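You operate a simulated robot arm through the tools that you are given. There is no shell and no other tool.

You run a simulated robot arm. Do the job below in one go: nothing can be reset, and whatever is moved stays where it is left.

Task
Drain the valve bench's basin and refill it with fresh water.
Fine: let it run empty first; fill it to its line or over, sending nothing elsewhere; the bench valves end shut.

It is judged by the outcome, as a careful person would: the job done as asked, and still so three seconds after it is handed in. It fails if anything else is knocked over, pushed out of place, dropped, spilled or broken.

Robot
A 6-joint arm with a two-finger gripper, fixed in place. Base frame: the origin is on the floor under the middle of its stand, x ahead of it, y to its left, z up; the work surface is at about z = 0.88. Lengths are in m, angles in rad, forces in N, time in s.
It reaches about 1.298 m from its shoulder. Its first joint turns from -2.601 to 2.601 rad. Payload 1.57 kg.
The tool frame sits at the grasp point between the pads (the TCP): z along the fingers, y along the line on which they close. The tips reach 0.021 m beyond it. The gripper opens to 0.07 m; its body begins 0.05 m behind the TCP.
Orientation is that of the tool frame in the base frame, as a unit quaternion [x, y, z, w]. With the fingers straight down and closing along the base's y, the tool's x points along the base's -x, its y along +y and its z along -z.

Tools
- The arm moves only by the tool arm_command. Its argument "plan" is a list of rows, each an object of numbers (a shift or turn left out is 0, a gripper value left out holds the last): "dx", "dy", "dz": the shift along the tool's x, y, z in units of 300 mm (1.0 is 300 mm); "ax", "ay", "az": the turn, a rotation vector about the tool's x, y, z in units of 180 degrees (1.0 is 180 degrees). In form: [{"dx": .., "dy": .., "dz": .., "ax": .., "ay": .., "az": ..}, ...]. A call has 1 to 20 rows; each row is the pose to reach, as a shift and turn from the pose commanded when the call began, along the tool's axes at that moment. "grip" is the closure, from 0 (fully open) to 1 (shut), set as the call begins (left out, the last holds). A call with a number of a shift or a turn outside -1 to 1 is refused whole. Rows are played at 5 a second. More than 0.05 m and 0.15 rad between two rows, or a gripper value outside its range, and nothing of the call is played. A pose out of reach is approached as far as the arm can. The call stops where the force on the tool passes 40 N (or 10 N more than at its start, if that is more) or the arm is blocked; 0.2 s more then pass. The fingers move at their own pace (about 0.0648 m/s each) and stop on an object; they squeeze with about 30 N. The grip force told is the motor's: it shows also when the fingers shut on nothing. Time passes only in rows, and 0.2 s behind the last, so rows that repeat a pose let the fingers close. It gives the time, the measured TCP pose, the force on the tool (base axes), the opening and the grip force at its end, in the units of the frame above (readings bear some noise), with the torque about the TCP (base axes, N m) and any sound that the robot's microphone picked up.
- Cameras (640 x 400 px; columns grow to the right, rows downward): "scene" is fixed at [0.3989, -0.4989, 1.5389]; the picture's right is [0.96, -0.28, 0.00], its down [-0.15, -0.50, -0.86] and it looks along [0.24, 0.82, -0.52] (base axes); focal length 309 px, centre (320, 200). "wrist" rides on the gripper at [0.079, 0.004, -0.081] in the tool frame; the picture's right is [-0.05, 1.00, 0.00], its down [-0.67, -0.04, -0.74] and it looks along [-0.74, -0.04, 0.67] (tool axes); focal length 256 px, centre (320, 200). There is no depth. A picture from a camera that has moved, and an enlarged one, comes with that camera's place and axes in the base frame and with its lens.
- capture(camera): a new picture of that camera. No time passes.
- slide_trunk(by): slides the trunk up (or, below 0, down) by that many m; the arm rides with it, the base frame stays. It gives what a move gives, with no picture.
- zoom(camera, box): a new picture of the part [left, top, right, bottom] of that camera's present view, enlarged. No time passes.
- sign_off(): hands the job in; it is judged then, once.

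Places have to be worked out from the pictures, the camera data and where the tool is seen. Open the gripper and draw the arm clear of the work before you hand the job in, unless the task says otherwise.

The tools are called after "Call:" as name(argument=value, ...) on one line, values as JSON. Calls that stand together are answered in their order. arm_command: Moves the arm, as the interface text tells. Its arguments: {"type":"object","properties":{"plan":{"type":"array"},"grip":{"type":"number"}},"required":["plan"]} The other tools are called the same way: slide_trunk (by) moves the trunk up or down; capture (camera) takes a picture; zoom (camera, box) takes an enlarged picture of a part of a camera's view; sign_off () hands the job in.

At the start:

```text
clock: 0.0
position: [0.6795, 0.3795, 1.2578]
ee_rot: [0.0, 1.0, 0.0, -0.001]
wrist_force: [-0.7, -0.3, 0.2]
torque: [-0.01, -0.02, 0.02]
grip_width: 0.0696
grip_force: 0.1
trunk travel left (down, up): [-0.938, 0.032]
```

scene: 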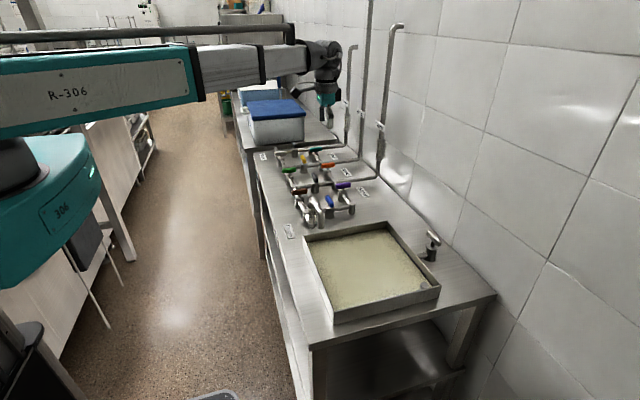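
wrist: 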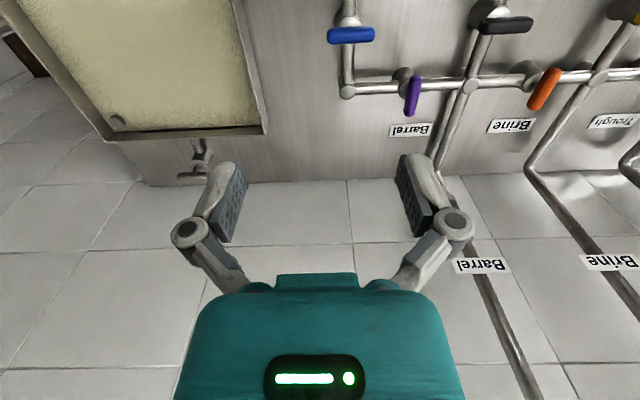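

I start by looking closer at the bench, valves and labels before moving anything.

Call:
zoom(camera="scene", box=[240, 130, 400, 230])

Call:
zoom(camera="wrist", box=[320, 0, 640, 200])

Call:
zoom(camera="scene", box=[280, 200, 500, 340])

```text
4.00 times, centred on (320, 180) of scene
camera zoom: at [0.3989, -0.4989, 1.5389], right [0.96, -0.28, 0.0], down [-0.15, -0.5, -0.86], along [0.24, 0.82, -0.52], focal length 1237 px, centre (320, 280)
```

zoom: 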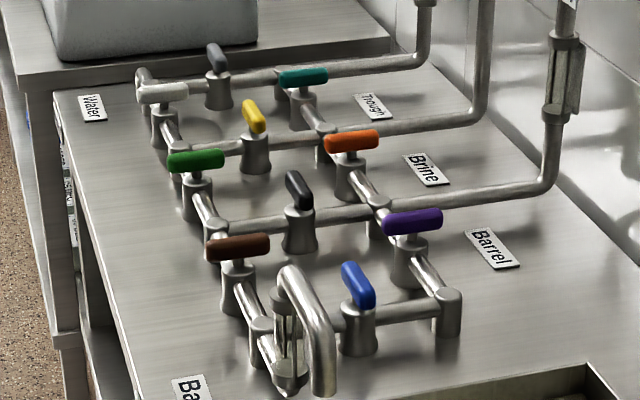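

```text
2.00 times, centred on (480, 100) of wrist
camera zoom: at [0.5998, 0.3845, 1.339], right [0.05, 1.0, 0.0], down [0.67, -0.04, 0.74], along [0.74, -0.04, -0.67], focal length 512 px, centre (0, 400)
```

zoom: 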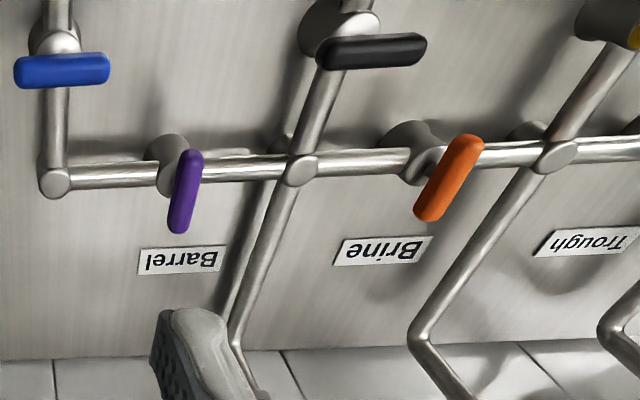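

```text
2.86 times, centred on (390, 270) of scene
camera zoom: at [0.3989, -0.4989, 1.5389], right [0.96, -0.28, 0.0], down [-0.15, -0.5, -0.86], along [0.24, 0.82, -0.52], focal length 883 px, centre (120, 0)
```

zoom: 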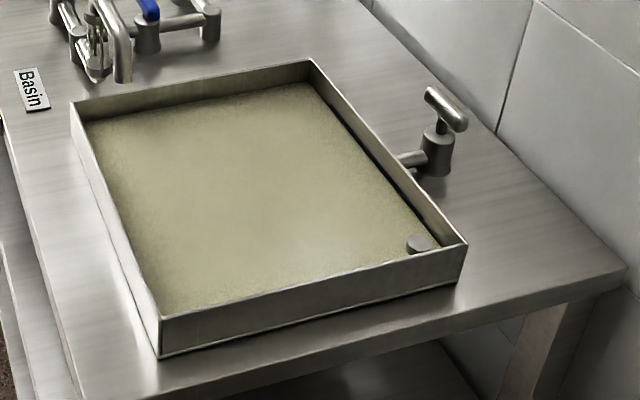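

The valves seem to form a grid (white/green/brown down the left header, teal/orange/purple on the right, gray/yellow/black/blue across), all apparently with handles crosswise to their pipes. I take closer looks at labels, basin corner item, drain valve and wall pipes.

Call:
zoom(camera="scene", box=[400, 220, 460, 300])

Call:
zoom(camera="scene", box=[250, 140, 330, 190])

Call:
zoom(camera="scene", box=[300, 0, 420, 200])

Call:
zoom(camera="scene", box=[270, 180, 370, 245])

Call:
zoom(camera="wrist", box=[0, 0, 320, 200])

```text
5.00 times, centred on (430, 260) of scene
camera zoom: at [0.3989, -0.4989, 1.5389], right [0.96, -0.28, 0.0], down [-0.15, -0.5, -0.86], along [0.24, 0.82, -0.52], focal length 1546 px, centre (-230, -100)
```

zoom: 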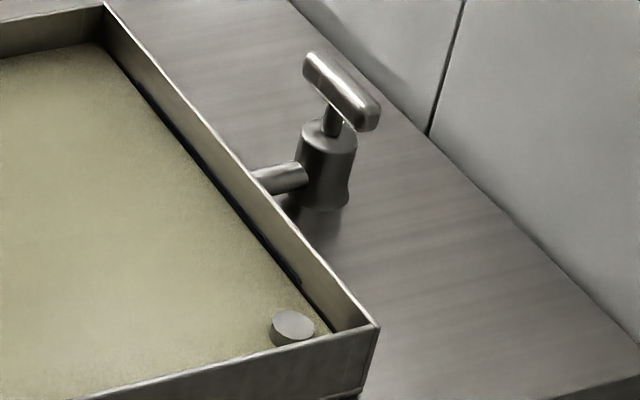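

```text
8.00 times, centred on (290, 165) of scene
camera zoom: at [0.3989, -0.4989, 1.5389], right [0.96, -0.28, 0.0], down [-0.15, -0.5, -0.86], along [0.24, 0.82, -0.52], focal length 2474 px, centre (560, 480)
```

zoom: 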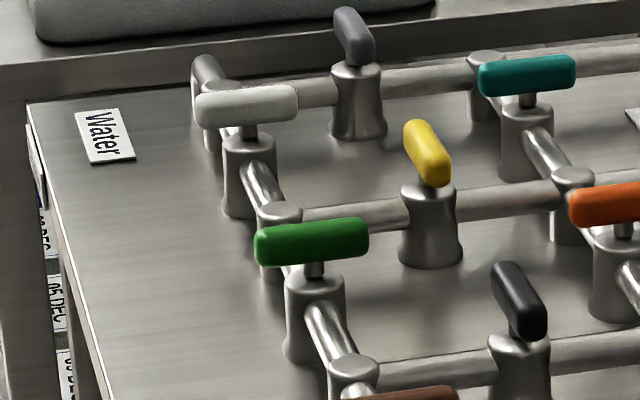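

```text
2.00 times, centred on (360, 100) of scene
camera zoom: at [0.3989, -0.4989, 1.5389], right [0.96, -0.28, 0.0], down [-0.15, -0.5, -0.86], along [0.24, 0.82, -0.52], focal length 618 px, centre (240, 400)
```

zoom: 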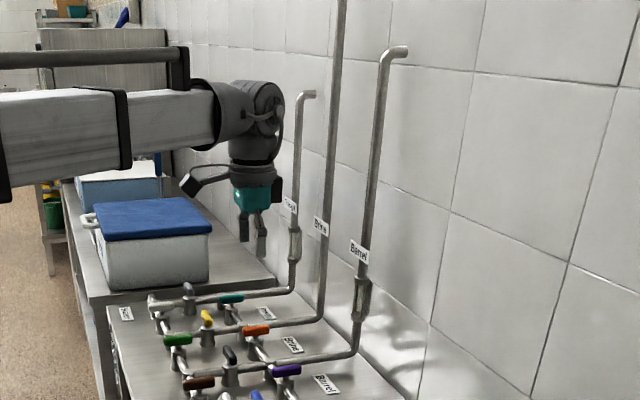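

```text
6.15 times, centred on (320, 212) of scene
camera zoom: at [0.3989, -0.4989, 1.5389], right [0.96, -0.28, 0.0], down [-0.15, -0.5, -0.86], along [0.24, 0.82, -0.52], focal length 1903 px, centre (320, 123)
```

zoom: 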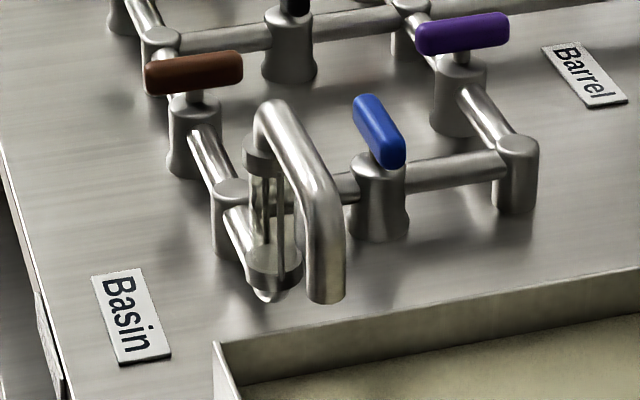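

```text
2.00 times, centred on (160, 100) of wrist
camera zoom: at [0.5998, 0.3845, 1.339], right [0.05, 1.0, 0.0], down [0.67, -0.04, 0.74], along [0.74, -0.04, -0.67], focal length 512 px, centre (640, 400)
```

zoom: 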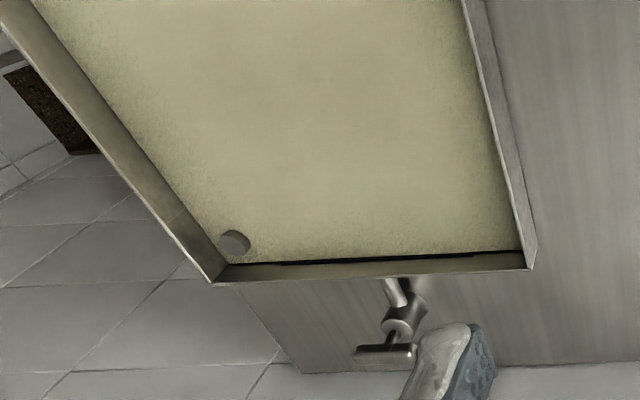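

The picture: Water enters at the far-left node and a straight line of white → green → brown leads to the basin spout; Trough and Barrel are outlets, Brine a second source going up to the ceiling. The drain T-handle sits at about (0.94, 0.107, 0.955), lying along y (across its pipe, so shut). I move above it, turning the tool so the fingers close along base x.

Call:
arm_command(plan=[{"dx": -0.0723, "dy": -0.0757, "dz": 0.0299, "az": 0.0417}, {"dx": -0.1447, "dy": -0.1513, "dz": 0.0598, "az": 0.0833}, {"dx": -0.217, "dy": -0.227, "dz": 0.0898, "az": 0.125}, {"dx": -0.2893, "dy": -0.3027, "dz": 0.1197, "az": 0.1667}, {"dx": -0.3617, "dy": -0.3783, "dz": 0.1496, "az": 0.2083}, {"dx": -0.434, "dy": -0.454, "dz": 0.1795, "az": 0.25}, {"dx": -0.5063, "dy": -0.5297, "dz": 0.2094, "az": 0.2917}, {"dx": -0.5787, "dy": -0.6053, "dz": 0.2393, "az": 0.3333}, {"dx": -0.651, "dy": -0.681, "dz": 0.2693, "az": 0.375}, {"dx": -0.7233, "dy": -0.7567, "dz": 0.2992, "az": 0.4167}, {"dx": -0.7957, "dy": -0.8323, "dz": 0.3291, "az": 0.4583}, {"dx": -0.868, "dy": -0.908, "dz": 0.359, "az": 0.5}, {"dx": -0.868, "dy": -0.908, "dz": 0.359, "az": 0.5}], grip=0)

Call:
capture(camera="wrist")

Call:
capture(camera="scene")

```text
clock: 2.8
position: [0.9437, 0.1134, 1.2572]
ee_rot: [0.708, 0.706, 0.0, 0.0]
wrist_force: [-0.4, 0.4, -0.3]
torque: [-0.01, -0.02, 0.0]
grip_width: 0.0699
grip_force: 0.1
out of reach, approached as far as the arm can: row 1, 2, 3, 4, 5, 6, 7, 8, 9, 10, 11, 12, 13
trunk travel left (down, up): [-0.938, 0.032]
```

```text
taken
camera wrist: at [0.9474, 0.1921, 1.3391], right [1.0, -0.06, 0.0], down [-0.04, -0.67, 0.74], along [-0.04, -0.74, -0.67], focal length 256 px, centre (320, 200)
```

wrist: 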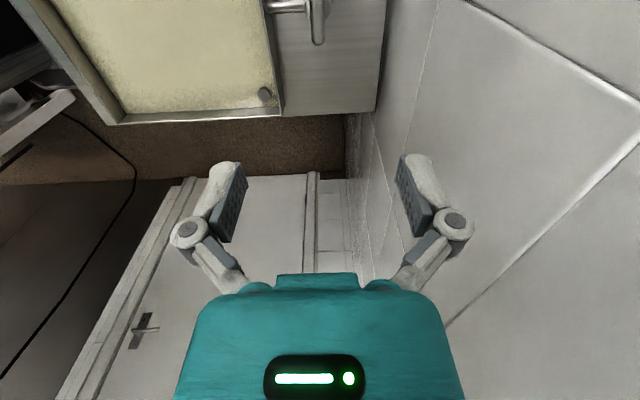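

```text
taken
```

scene: 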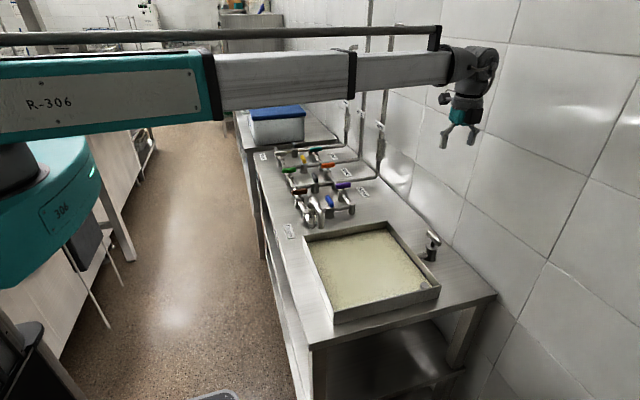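

The arm moves in a horizontal plane, so height must come from the trunk slide. I zoom the wrist view on the drain handle to refine its place before lowering.

Call:
zoom(camera="wrist", box=[240, 0, 400, 100])

Call:
zoom(camera="scene", box=[410, 30, 510, 290])

```text
4.00 times, centred on (320, 50) of wrist
camera zoom: at [0.9474, 0.1921, 1.3391], right [1.0, -0.06, 0.0], down [-0.04, -0.67, 0.74], along [-0.04, -0.74, -0.67], focal length 1024 px, centre (320, 800)
```

zoom: 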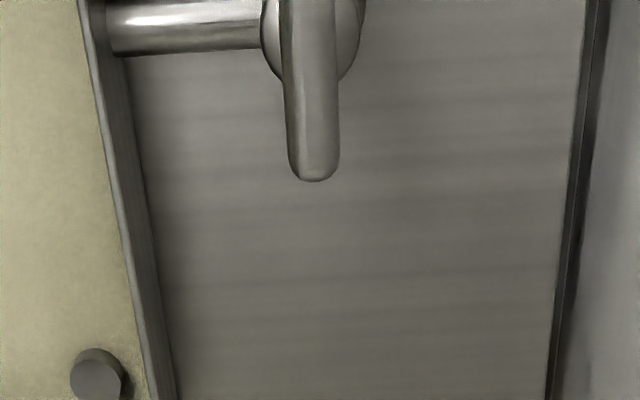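

```text
1.54 times, centred on (460, 160) of scene
camera zoom: at [0.3989, -0.4989, 1.5389], right [0.96, -0.28, 0.0], down [-0.15, -0.5, -0.86], along [0.24, 0.82, -0.52], focal length 476 px, centre (105, 262)
```

zoom: 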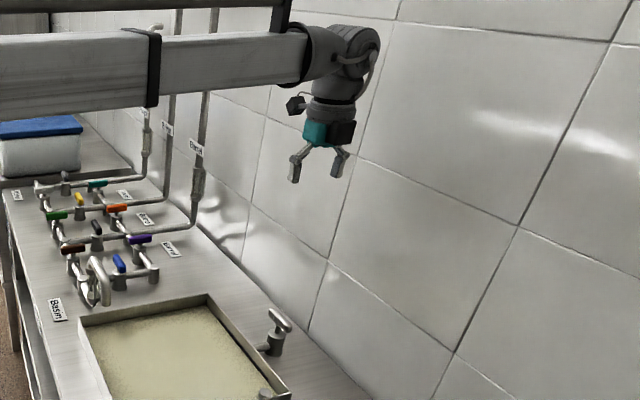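

The drain handle centre is near (0.941, 0.107), top about z≈0.955, width ≈17 mm. I lower the trunk part way to check how it behaves.

Call:
slide_trunk(by=-0.2)

Call:
capture(camera="wrist")

Call:
capture(camera="scene")

```text
clock: 5.0
position: [0.9444, 0.1123, 1.0569]
ee_rot: [0.707, 0.707, 0.0, 0.001]
wrist_force: [0.3, -0.7, 0.0]
torque: [0.0, 0.0, -0.01]
grip_width: 0.07
grip_force: 0.0
trunk travel left (down, up): [-0.738, 0.232]
```

```text
taken
camera wrist: at [0.9473, 0.1922, 1.139], right [1.0, -0.05, 0.0], down [-0.04, -0.67, 0.74], along [-0.04, -0.74, -0.67], focal length 256 px, centre (320, 200)
```

wrist: 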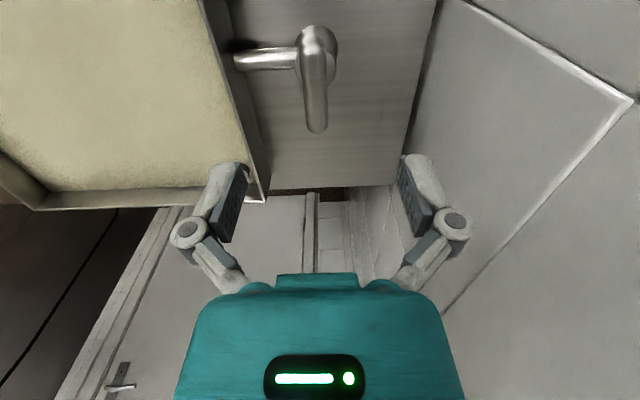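

```text
taken
```

scene: 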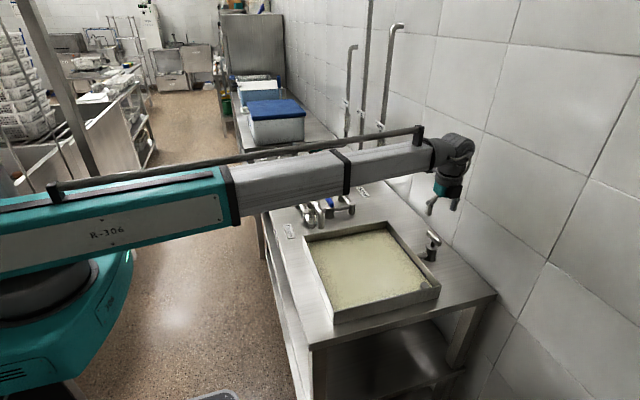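

The slide works as expected. I zoom on the handle from this lower view for an accurate fix.

Call:
zoom(camera="wrist", box=[220, 0, 420, 140])

Call:
zoom(camera="scene", box=[400, 130, 500, 280])

```text
2.86 times, centred on (320, 70) of wrist
camera zoom: at [0.9473, 0.1922, 1.139], right [1.0, -0.05, 0.0], down [-0.04, -0.67, 0.74], along [-0.04, -0.74, -0.67], focal length 731 px, centre (320, 571)
```

zoom: 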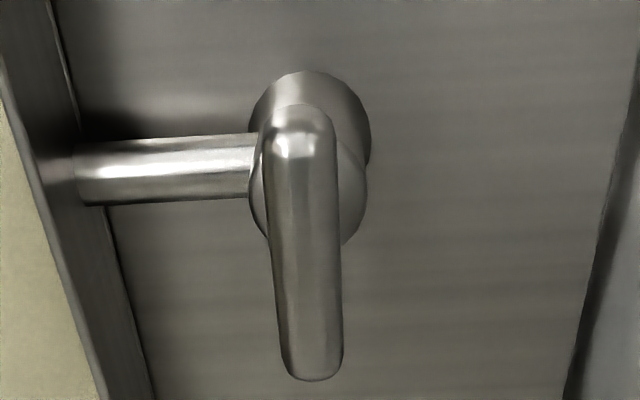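

```text
2.67 times, centred on (450, 205) of scene
camera zoom: at [0.3989, -0.4989, 1.5389], right [0.96, -0.28, 0.0], down [-0.15, -0.5, -0.86], along [0.24, 0.82, -0.52], focal length 824 px, centre (-27, 187)
```

zoom: 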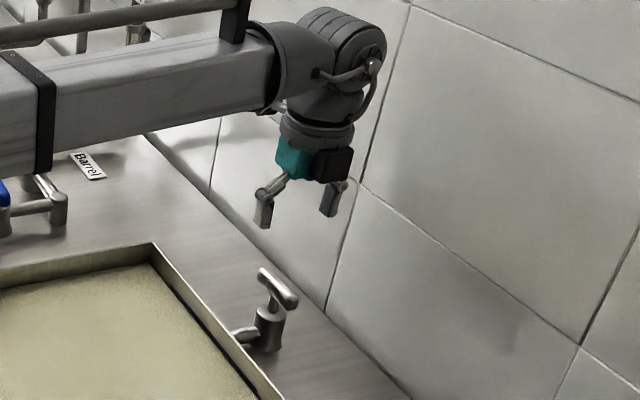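

Handle centre estimate: (0.940, 0.110), z about 0.95–0.965. I make a small horizontal correction and pre-close the fingers to about 45 mm, still well above the handle.

Call:
arm_command(plan=[{"dx": -0.004, "dy": -0.0067}, {"dx": -0.008, "dy": -0.0133}, {"dx": -0.008, "dy": -0.0133}, {"dx": -0.008, "dy": -0.0133}], grip=0.35)

```text
clock: 6.0
position: [0.9401, 0.1117, 1.0569]
ee_rot: [0.708, 0.707, 0.0, 0.001]
wrist_force: [-0.2, -0.1, -0.3]
torque: [0.01, -0.01, 0.0]
grip_width: 0.0457
grip_force: 0.0
trunk travel left (down, up): [-0.738, 0.232]
```

Commanded pose is consistent now. I lower further to bring the tips near the handle top and look.

Call:
slide_trunk(by=-0.075)

Call:
capture(camera="wrist")

Call:
zoom(camera="scene", box=[400, 170, 480, 280])

```text
clock: 7.1
position: [0.9407, 0.111, 0.9816]
ee_rot: [0.707, 0.707, 0.0, 0.0]
wrist_force: [0.5, 0.2, 0.6]
torque: [-0.04, 0.0, 0.0]
grip_width: 0.0455
grip_force: 0.2
trunk travel left (down, up): [-0.663, 0.307]
```

```text
taken
camera wrist: at [0.9438, 0.1898, 1.064], right [1.0, -0.05, 0.0], down [-0.04, -0.67, 0.74], along [-0.04, -0.74, -0.67], focal length 256 px, centre (320, 200)
```

wrist: 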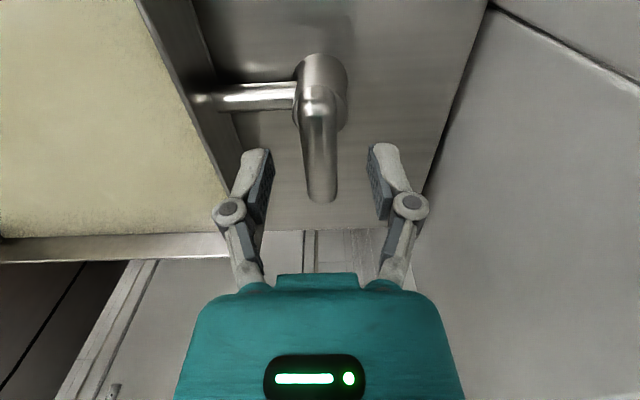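

```text
3.64 times, centred on (440, 225) of scene
camera zoom: at [0.3989, -0.4989, 1.5389], right [0.96, -0.28, 0.0], down [-0.15, -0.5, -0.86], along [0.24, 0.82, -0.52], focal length 1124 px, centre (-116, 109)
```

zoom: 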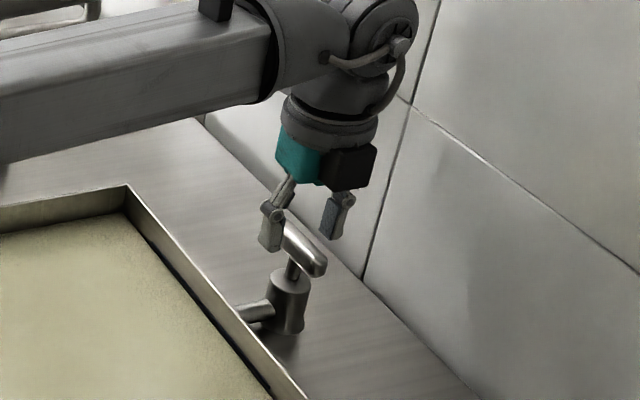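

The fingers straddle the handle already at the tip level; combining three views gives handle centre z≈0.963. I lower 15 mm more so the pads sit on the bar while the tips stay above the valve body, then close.

Call:
slide_trunk(by=-0.015)

Call:
capture(camera="wrist")

Call:
zoom(camera="scene", box=[400, 190, 480, 270])

```text
clock: 7.7
position: [0.9402, 0.1107, 0.9663]
ee_rot: [0.707, 0.707, -0.001, 0.001]
wrist_force: [1.0, 0.0, 0.2]
torque: [0.04, 0.01, 0.01]
grip_width: 0.0454
grip_force: 0.0
trunk travel left (down, up): [-0.648, 0.322]
```

```text
taken
camera wrist: at [0.9438, 0.1898, 1.049], right [1.0, -0.05, 0.0], down [-0.04, -0.67, 0.74], along [-0.04, -0.74, -0.67], focal length 256 px, centre (320, 200)
```

wrist: 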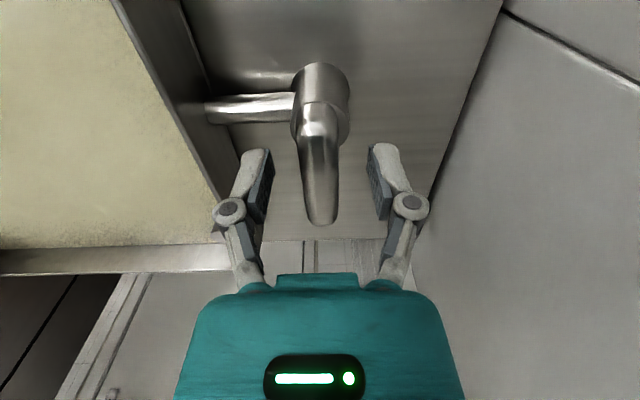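

```text
5.00 times, centred on (440, 230) of scene
camera zoom: at [0.3989, -0.4989, 1.5389], right [0.96, -0.28, 0.0], down [-0.15, -0.5, -0.86], along [0.24, 0.82, -0.52], focal length 1546 px, centre (-280, 50)
```

zoom: 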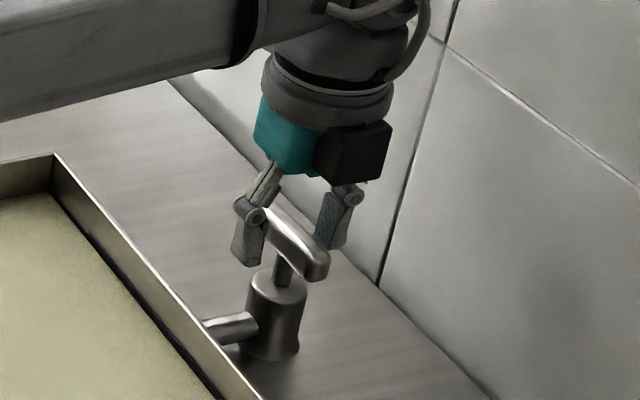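

The fingers straddle the bar with the tips clear of the body. Now I close on it.

Call:
arm_command(plan=[{}, {}, {}, {}], grip=1)

Call:
capture(camera="wrist")

Call:
capture(camera="scene")

```text
clock: 8.7
position: [0.94, 0.1104, 0.967]
ee_rot: [0.707, 0.707, -0.001, 0.0]
wrist_force: [-0.9, 0.4, 1.5]
torque: [-0.03, 0.04, 0.01]
grip_width: 0.0169
grip_force: 32.4
trunk travel left (down, up): [-0.648, 0.322]
```

```text
taken
camera wrist: at [0.9437, 0.1899, 1.0491], right [1.0, -0.05, 0.0], down [-0.04, -0.67, 0.74], along [-0.04, -0.74, -0.67], focal length 256 px, centre (320, 200)
```

wrist: 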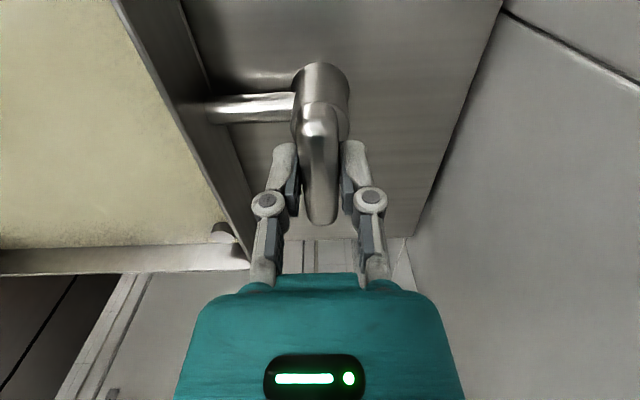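

```text
taken
```

scene: 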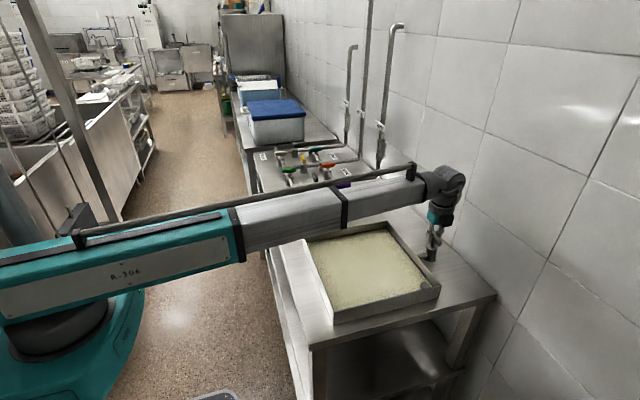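

The handle is gripped (16.9 mm). I try turning counter-clockwise seen from above by a small amount and read the torque.

Call:
arm_command(plan=[{"az": -0.03}, {"az": -0.06}, {"az": -0.09}])

Call:
capture(camera="wrist")

```text
clock: 9.5
position: [0.9398, 0.1099, 0.9673]
ee_rot: [0.6, 0.8, 0.0, 0.001]
wrist_force: [-0.7, -0.2, 1.8]
torque: [-0.01, -0.07, 0.01]
grip_width: 0.0169
grip_force: 31.8
trunk travel left (down, up): [-0.648, 0.322]
```

```text
taken
camera wrist: at [0.921, 0.1878, 1.0491], right [0.97, 0.23, 0.0], down [0.15, -0.65, 0.74], along [0.17, -0.73, -0.67], focal length 256 px, centre (320, 200)
```

wrist: 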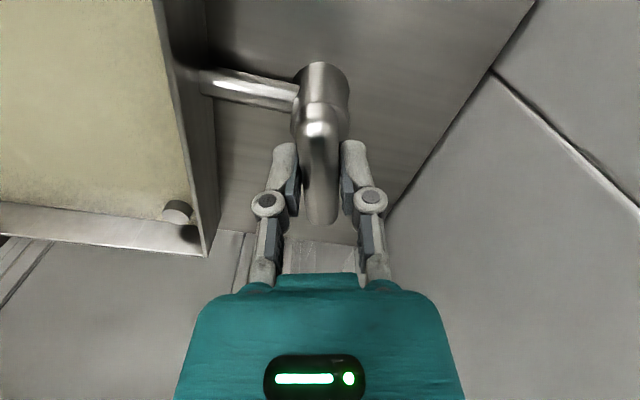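

The handle follows with almost no torque, so this direction works. I continue to the full quarter turn.

Call:
arm_command(plan=[{"az": -0.041}, {"az": -0.082}, {"az": -0.123}, {"az": -0.164}, {"az": -0.205}, {"az": -0.246}, {"az": -0.287}, {"az": -0.328}, {"az": -0.369}, {"az": -0.41}])

Call:
capture(camera="wrist")

Call:
capture(camera="scene")

```text
clock: 11.7
position: [0.9392, 0.11, 0.967]
ee_rot: [0.0, 1.0, -0.001, -0.002]
wrist_force: [-20.1, -10.2, -14.4]
torque: [-0.21, 0.24, -0.09]
grip_width: 0.017
grip_force: 31.8
trunk travel left (down, up): [-0.648, 0.322]
```

```text
taken
camera wrist: at [0.8594, 0.1136, 1.0494], right [0.05, 1.0, 0.0], down [0.67, -0.03, 0.74], along [0.74, -0.04, -0.67], focal length 256 px, centre (320, 200)
```

wrist: 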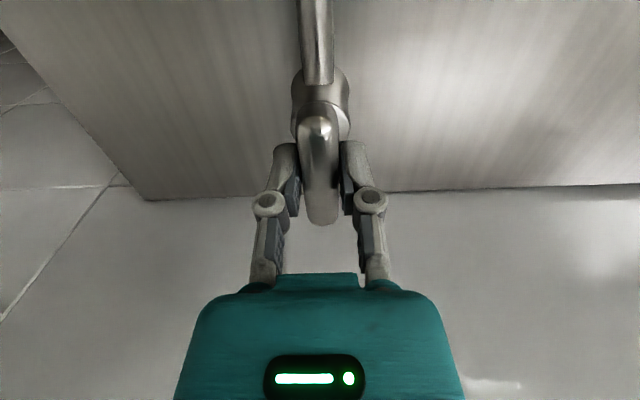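

```text
taken
```

scene: 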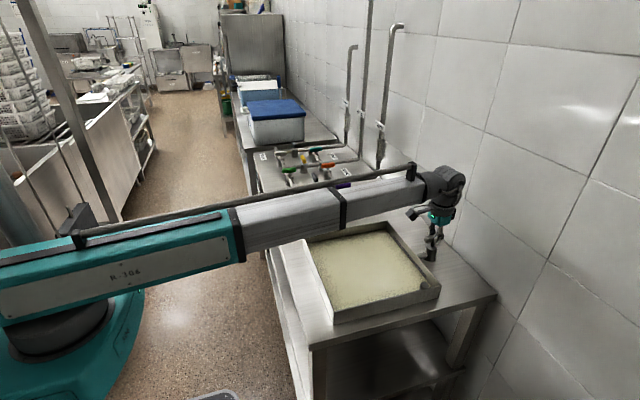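

The handle is now along the pipe (open). Some side force has built up on the grip; I wait a few rows to see the basin level and whether the force settles.

Call:
arm_command(plan=[{}, {}, {}, {}, {}])

Call:
zoom(camera="scene", box=[290, 210, 460, 330])

```text
clock: 12.9
position: [0.9396, 0.1102, 0.9673]
ee_rot: [0.001, 1.0, 0.0, -0.002]
wrist_force: [-20.2, -12.8, -14.8]
torque: [-0.21, 0.31, 0.03]
grip_width: 0.0171
grip_force: 31.7
trunk travel left (down, up): [-0.648, 0.322]
```

```text
3.33 times, centred on (375, 270) of scene
camera zoom: at [0.3989, -0.4989, 1.5389], right [0.96, -0.28, 0.0], down [-0.15, -0.5, -0.86], along [0.24, 0.82, -0.52], focal length 1031 px, centre (137, -33)
```

zoom: 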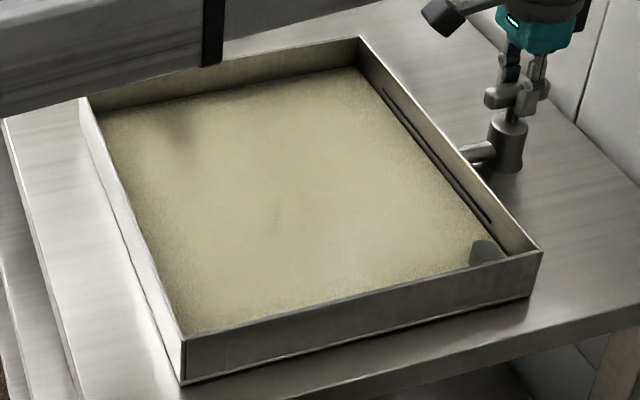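

The level is falling: the dark fill line on the right wall is now exposed. I open the fingers to relax the side load and wait for the basin to run empty.

Call:
arm_command(plan=[{}, {}, {}, {}, {}, {}, {}, {}, {}, {}], grip=0.35)

Call:
zoom(camera="scene", box=[290, 190, 480, 330])

Call:
capture(camera="wrist")

```text
clock: 15.1
position: [0.9409, 0.1106, 0.9654]
ee_rot: [0.001, 1.0, 0.0, 0.0]
wrist_force: [-0.4, -0.3, 0.6]
torque: [-0.01, -0.02, -0.01]
grip_width: 0.0453
grip_force: 0.1
trunk travel left (down, up): [-0.648, 0.322]
```

```text
2.86 times, centred on (385, 260) of scene
camera zoom: at [0.3989, -0.4989, 1.5389], right [0.96, -0.28, 0.0], down [-0.15, -0.5, -0.86], along [0.24, 0.82, -0.52], focal length 883 px, centre (134, 29)
```

zoom: 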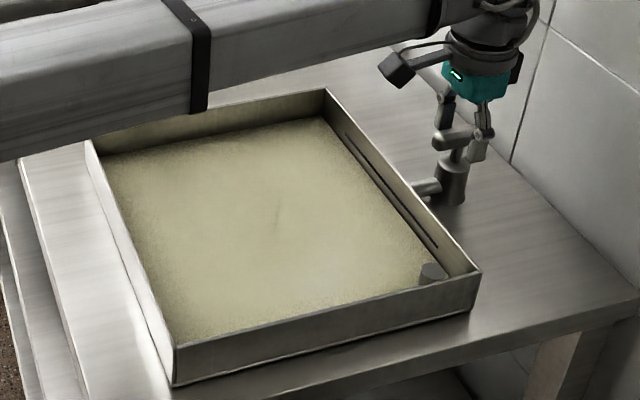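

```text
taken
camera wrist: at [0.8601, 0.115, 1.0489], right [0.05, 1.0, 0.0], down [0.67, -0.04, 0.74], along [0.74, -0.04, -0.67], focal length 256 px, centre (320, 200)
```

wrist: 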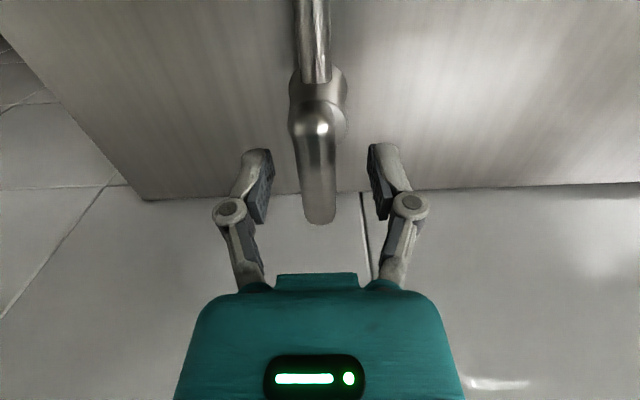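

The handle is aligned with the pipe and the basin keeps draining; force is back to zero. I wait.

Call:
arm_command(plan=[{}, {}, {}, {}, {}, {}, {}, {}, {}, {}, {}, {}, {}, {}, {}, {}, {}, {}, {}, {}])

Call:
zoom(camera="scene", box=[290, 190, 480, 330])

```text
clock: 19.3
position: [0.9393, 0.1102, 0.968]
ee_rot: [0.0, 1.0, -0.001, 0.0]
wrist_force: [-1.1, -0.3, 0.3]
torque: [-0.03, 0.01, 0.02]
grip_width: 0.0455
grip_force: 0.0
trunk travel left (down, up): [-0.648, 0.322]
```

```text
2.86 times, centred on (385, 260) of scene
camera zoom: at [0.3989, -0.4989, 1.5389], right [0.96, -0.28, 0.0], down [-0.15, -0.5, -0.86], along [0.24, 0.82, -0.52], focal length 883 px, centre (134, 29)
```

zoom: 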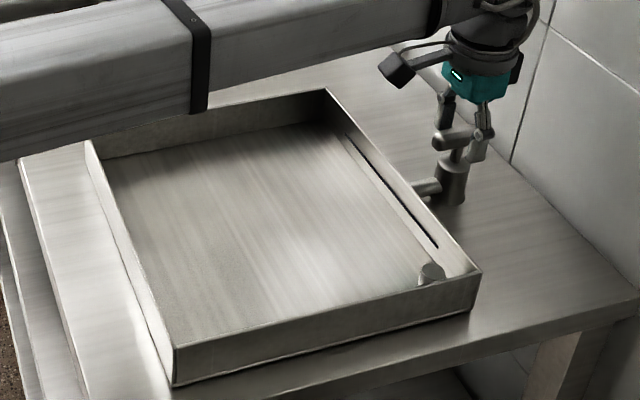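

It looks empty or nearly so; I wait several more seconds to make sure it has run dry.

Call:
arm_command(plan=[{}, {}, {}, {}, {}, {}, {}, {}, {}, {}, {}, {}, {}, {}, {}, {}, {}, {}, {}, {}])

Call:
zoom(camera="scene", box=[290, 190, 480, 330])

Call:
zoom(camera="scene", box=[390, 240, 450, 300])

```text
clock: 23.5
position: [0.9397, 0.1109, 0.9667]
ee_rot: [0.0, 1.0, 0.0, 0.0]
wrist_force: [-0.3, 0.3, -0.6]
torque: [0.03, -0.01, 0.0]
grip_width: 0.0454
grip_force: 0.1
trunk travel left (down, up): [-0.648, 0.322]
```

```text
2.86 times, centred on (385, 260) of scene
camera zoom: at [0.3989, -0.4989, 1.5389], right [0.96, -0.28, 0.0], down [-0.15, -0.5, -0.86], along [0.24, 0.82, -0.52], focal length 883 px, centre (134, 29)
```

zoom: 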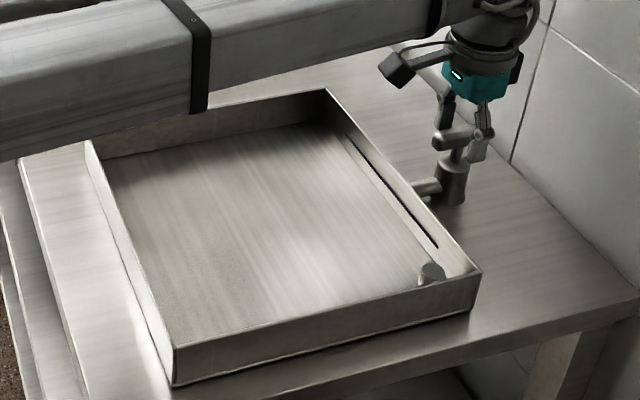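

```text
6.67 times, centred on (420, 270) of scene
camera zoom: at [0.3989, -0.4989, 1.5389], right [0.96, -0.28, 0.0], down [-0.15, -0.5, -0.86], along [0.24, 0.82, -0.52], focal length 2061 px, centre (-347, -267)
```

zoom: 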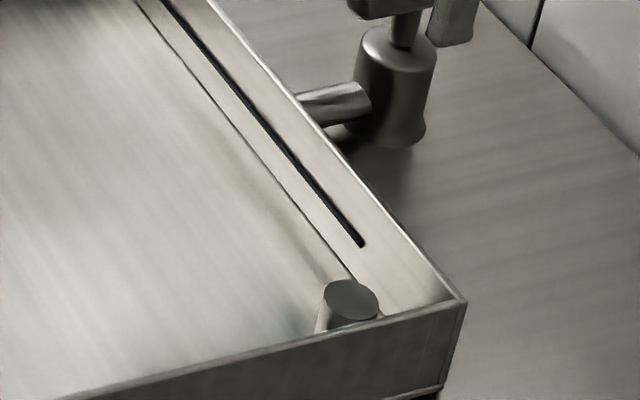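

The basin is empty and unchanged between pictures. The dark line on its right wall is the fill line. I grip the drain handle again to shut it.

Call:
arm_command(plan=[{}, {}, {}, {}], grip=1)

Call:
arm_command(plan=[{"az": 0.0417}, {"az": 0.0833}, {"az": 0.125}, {"az": 0.1667}, {"az": 0.2083}, {"az": 0.25}, {"az": 0.2917}, {"az": 0.3333}, {"az": 0.375}, {"az": 0.4167}, {"az": 0.4583}, {"az": 0.5}, {"az": 0.5}])

Call:
capture(camera="wrist")

```text
clock: 24.5
position: [0.9402, 0.1092, 0.9676]
ee_rot: [0.001, 1.0, 0.0, 0.0]
wrist_force: [-0.2, -9.3, 0.4]
torque: [-0.26, -0.02, 0.0]
grip_width: 0.0169
grip_force: 31.7
trunk travel left (down, up): [-0.648, 0.322]
```

```text
clock: 27.3
position: [0.9408, 0.1099, 0.9673]
ee_rot: [0.708, 0.706, -0.001, -0.001]
wrist_force: [-13.7, -10.1, -11.8]
torque: [-0.14, 0.23, 0.09]
grip_width: 0.017
grip_force: 31.5
trunk travel left (down, up): [-0.648, 0.322]
```

```text
taken
camera wrist: at [0.944, 0.1886, 1.0491], right [1.0, -0.06, 0.0], down [-0.04, -0.67, 0.74], along [-0.04, -0.74, -0.67], focal length 256 px, centre (320, 200)
```

wrist: 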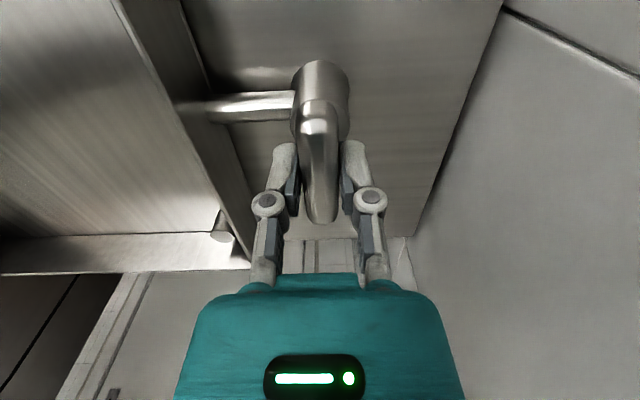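

The drain handle is back along y (shut). I release it, check, and raise clear.

Call:
arm_command(plan=[{}, {}, {}], grip=0.3)

Call:
slide_trunk(by=0.2)

Call:
zoom(camera="wrist", box=[220, 0, 420, 140])

Call:
capture(camera="scene")

```text
clock: 28.1
position: [0.941, 0.1108, 0.9671]
ee_rot: [0.706, 0.708, -0.001, -0.001]
wrist_force: [-0.8, 0.4, -0.1]
torque: [0.04, 0.03, 0.03]
grip_width: 0.0489
grip_force: 0.0
trunk travel left (down, up): [-0.648, 0.322]
```

```text
clock: 30.3
position: [0.9397, 0.1109, 1.1668]
ee_rot: [0.707, 0.708, 0.0, 0.0]
wrist_force: [-0.2, 0.1, -0.5]
torque: [-0.01, 0.04, -0.01]
grip_width: 0.049
grip_force: 0.1
trunk travel left (down, up): [-0.848, 0.122]
```

```text
2.86 times, centred on (320, 70) of wrist
camera zoom: at [0.9445, 0.1897, 1.2488], right [1.0, -0.05, 0.0], down [-0.04, -0.67, 0.74], along [-0.04, -0.74, -0.67], focal length 731 px, centre (320, 571)
```

zoom: 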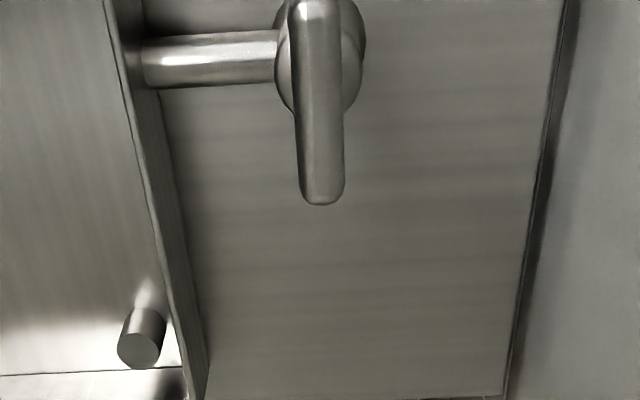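

```text
taken
```

scene: 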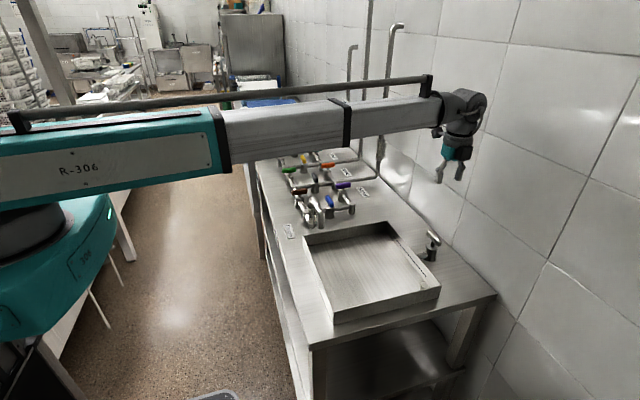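

Drain is shut and the basin empty. I retract toward the bench middle while turning the tool back to its starting orientation, staying at a safe height.

Call:
arm_command(plan=[{"dx": 0.0664, "dy": -0.0667, "az": -0.0417}, {"dx": 0.1328, "dy": -0.1333, "az": -0.0833}, {"dx": 0.1993, "dy": -0.2, "az": -0.125}, {"dx": 0.2657, "dy": -0.2667, "az": -0.1667}, {"dx": 0.3321, "dy": -0.3333, "az": -0.2083}, {"dx": 0.3985, "dy": -0.4, "az": -0.25}, {"dx": 0.4649, "dy": -0.4667, "az": -0.2917}, {"dx": 0.5313, "dy": -0.5333, "az": -0.3333}, {"dx": 0.5978, "dy": -0.6, "az": -0.375}, {"dx": 0.6642, "dy": -0.6667, "az": -0.4167}, {"dx": 0.7306, "dy": -0.7333, "az": -0.4583}, {"dx": 0.797, "dy": -0.8, "az": -0.5}, {"dx": 0.797, "dy": -0.8, "az": -0.5}])

Call:
capture(camera="wrist")

Call:
capture(camera="scene")

```text
clock: 33.1
position: [0.7023, 0.3492, 1.1674]
ee_rot: [0.0, 1.0, 0.0, 0.002]
wrist_force: [-0.3, -0.4, 0.1]
torque: [0.0, -0.01, -0.02]
grip_width: 0.0488
grip_force: 0.1
trunk travel left (down, up): [-0.848, 0.122]
```

```text
taken
camera wrist: at [0.6225, 0.3527, 1.249], right [0.05, 1.0, 0.0], down [0.67, -0.03, 0.74], along [0.74, -0.04, -0.67], focal length 256 px, centre (320, 200)
```

wrist: 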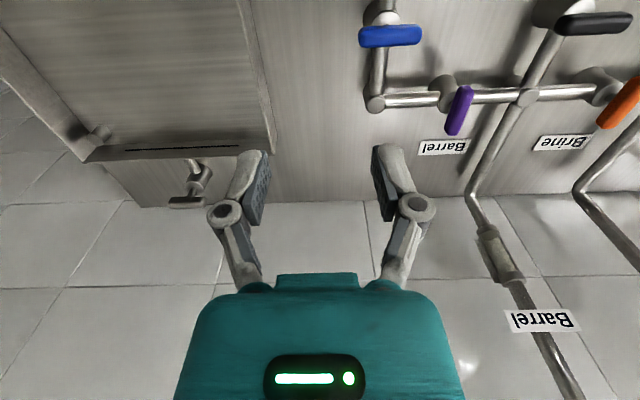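

```text
taken
```

scene: 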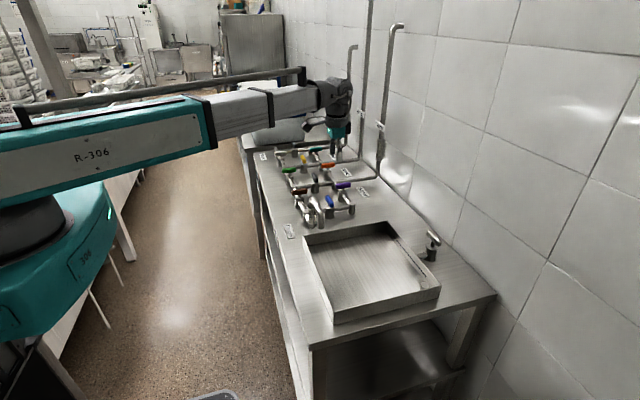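

I now head in two stages toward the white valve at about (0.607, 0.908), staying at this height.

Call:
arm_command(plan=[{"dx": 0.0397, "dy": 0.117}, {"dx": 0.0794, "dy": 0.234}, {"dx": 0.1191, "dy": 0.351}, {"dx": 0.1588, "dy": 0.468}, {"dx": 0.1985, "dy": 0.585}, {"dx": 0.2382, "dy": 0.702}, {"dx": 0.278, "dy": 0.819}, {"dx": 0.3177, "dy": 0.936}, {"dx": 0.3177, "dy": 0.936}])

Call:
capture(camera="wrist")

Call:
arm_command(plan=[{"dy": 0.115}, {"dy": 0.23}, {"dy": 0.345}, {"dy": 0.46}, {"dy": 0.575}, {"dy": 0.69}, {"dy": 0.805}, {"dy": 0.917}, {"dy": 0.917}])

Call:
capture(camera="wrist")

Call:
capture(camera="scene")

```text
clock: 35.1
position: [0.6049, 0.6306, 1.1679]
ee_rot: [0.001, 1.0, 0.0, 0.001]
wrist_force: [-0.1, 0.1, -0.5]
torque: [-0.01, 0.0, 0.0]
grip_width: 0.0491
grip_force: 0.1
trunk travel left (down, up): [-0.848, 0.122]
```

```text
taken
camera wrist: at [0.5251, 0.6341, 1.249], right [0.05, 1.0, 0.0], down [0.67, -0.04, 0.74], along [0.74, -0.04, -0.67], focal length 256 px, centre (320, 200)
```

wrist: 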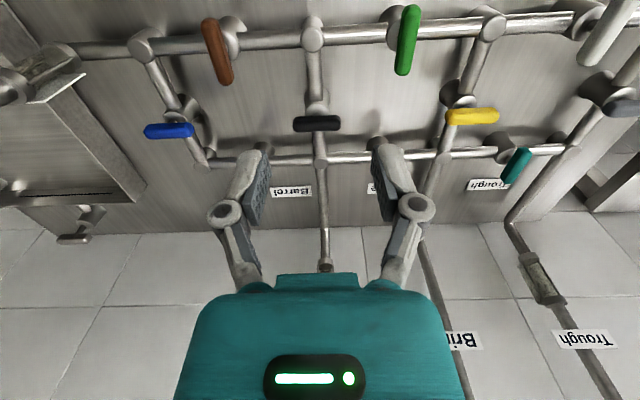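

```text
clock: 37.1
position: [0.6058, 0.9048, 1.1665]
ee_rot: [-0.001, 1.0, 0.0, 0.0]
wrist_force: [0.3, 0.5, 0.6]
torque: [0.02, -0.03, -0.02]
grip_width: 0.0488
grip_force: 0.1
trunk travel left (down, up): [-0.848, 0.122]
```

```text
taken
camera wrist: at [0.5255, 0.9099, 1.2491], right [0.05, 1.0, 0.0], down [0.67, -0.04, 0.74], along [0.74, -0.04, -0.67], focal length 256 px, centre (320, 200)
```

wrist: 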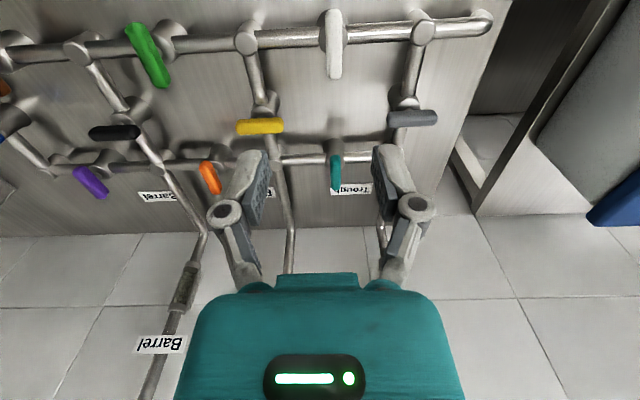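

```text
taken
```

scene: 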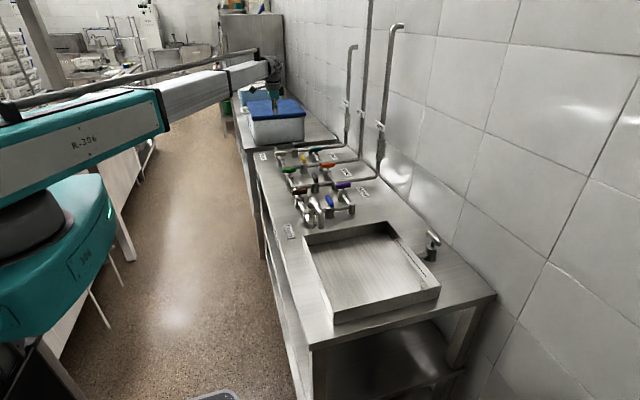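

The white handle shows at about (0.609, 0.919). I shift slightly and lower 0.1 m for a closer fix.

Call:
arm_command(plan=[{"dx": -0.008, "dy": 0.022}, {"dx": -0.0107, "dy": 0.045}, {"dx": -0.0107, "dy": 0.045}], grip=0.35)

Call:
slide_trunk(by=-0.11)

Call:
capture(camera="wrist")

Call:
capture(camera="scene")

```text
clock: 37.9
position: [0.609, 0.92, 1.1666]
ee_rot: [0.0, 1.0, 0.0, 0.001]
wrist_force: [0.4, -0.2, -0.3]
torque: [0.01, 0.01, 0.01]
grip_width: 0.0456
grip_force: 0.0
trunk travel left (down, up): [-0.848, 0.122]
```

```text
clock: 39.3
position: [0.6092, 0.921, 1.0567]
ee_rot: [-0.001, 1.0, 0.0, 0.0]
wrist_force: [0.6, -0.3, -0.3]
torque: [0.04, 0.03, 0.0]
grip_width: 0.0454
grip_force: 0.2
trunk travel left (down, up): [-0.738, 0.232]
```

```text
taken
camera wrist: at [0.5291, 0.9237, 1.1391], right [0.05, 1.0, 0.0], down [0.67, -0.04, 0.74], along [0.74, -0.04, -0.67], focal length 256 px, centre (320, 200)
```

wrist: 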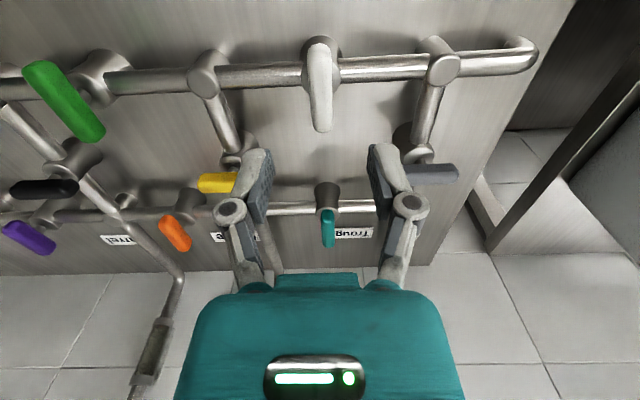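

```text
taken
```

scene: 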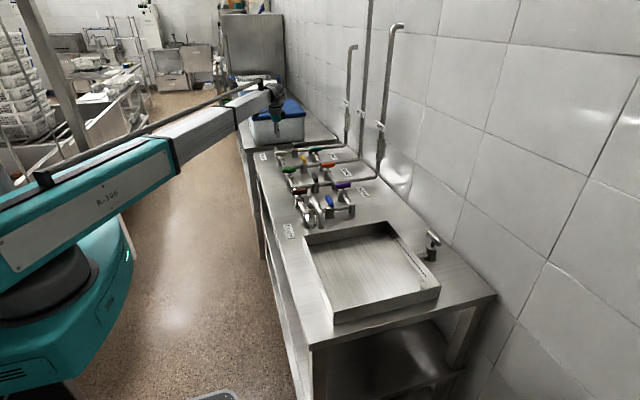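

Handle is nearly centred beneath. I zoom for a precise lateral fix.

Call:
zoom(camera="wrist", box=[220, 0, 420, 140])

Call:
zoom(camera="scene", box=[240, 70, 340, 190])

```text
2.86 times, centred on (320, 70) of wrist
camera zoom: at [0.5291, 0.9237, 1.1391], right [0.05, 1.0, 0.0], down [0.67, -0.04, 0.74], along [0.74, -0.04, -0.67], focal length 731 px, centre (320, 571)
```

zoom: 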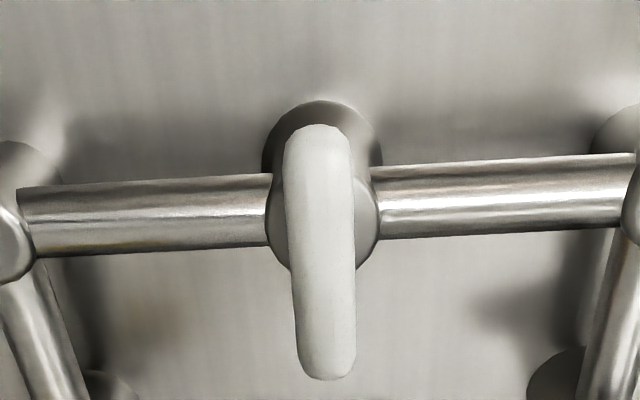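

```text
3.33 times, centred on (290, 130) of scene
camera zoom: at [0.3989, -0.4989, 1.5389], right [0.96, -0.28, 0.0], down [-0.15, -0.5, -0.86], along [0.24, 0.82, -0.52], focal length 1031 px, centre (420, 433)
```

zoom: 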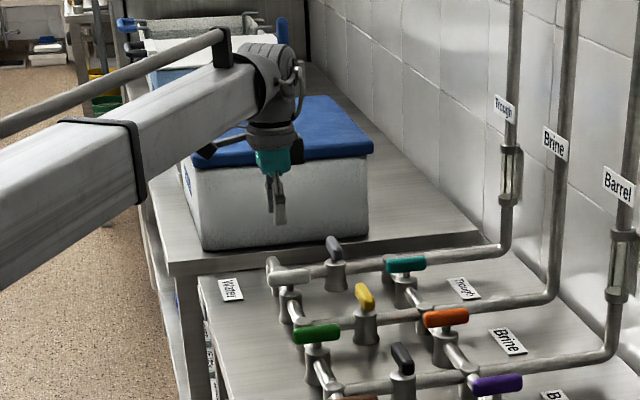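

The white handle is laterally centred (y≈0.9205), pivot x≈0.616. I shift 6 mm in +x and lower to grasp height.

Call:
arm_command(plan=[{"dx": -0.01, "dy": 0}, {"dx": -0.02, "dy": 0}, {"dx": -0.02, "dy": 0}])

Call:
slide_trunk(by=-0.075)

Call:
capture(camera="wrist")

Call:
zoom(camera="scene", box=[240, 100, 320, 180])

```text
clock: 40.1
position: [0.6155, 0.9201, 1.0565]
ee_rot: [0.0, 1.0, 0.0, 0.0]
wrist_force: [0.2, 0.1, -1.0]
torque: [-0.03, 0.03, -0.04]
grip_width: 0.0454
grip_force: 0.1
trunk travel left (down, up): [-0.738, 0.232]
```

```text
clock: 41.2
position: [0.6138, 0.9193, 0.9817]
ee_rot: [0.0, 1.0, 0.0, 0.0]
wrist_force: [-0.7, 0.4, 0.4]
torque: [-0.03, -0.02, 0.01]
grip_width: 0.0455
grip_force: 0.1
trunk travel left (down, up): [-0.663, 0.307]
```

```text
taken
camera wrist: at [0.5351, 0.9235, 1.0641], right [0.05, 1.0, 0.0], down [0.67, -0.04, 0.74], along [0.74, -0.04, -0.67], focal length 256 px, centre (320, 200)
```

wrist: 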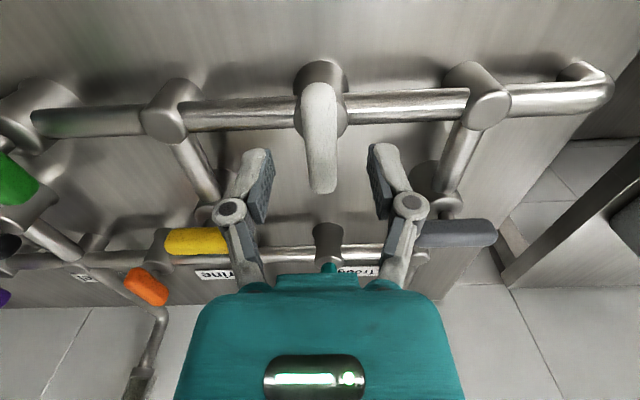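

```text
5.00 times, centred on (280, 140) of scene
camera zoom: at [0.3989, -0.4989, 1.5389], right [0.96, -0.28, 0.0], down [-0.15, -0.5, -0.86], along [0.24, 0.82, -0.52], focal length 1546 px, centre (520, 500)
```

zoom: 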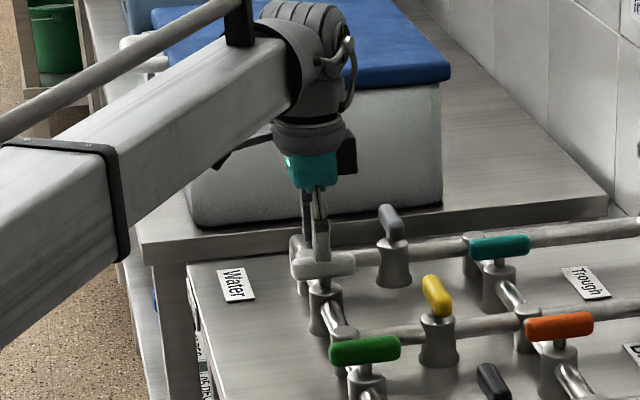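

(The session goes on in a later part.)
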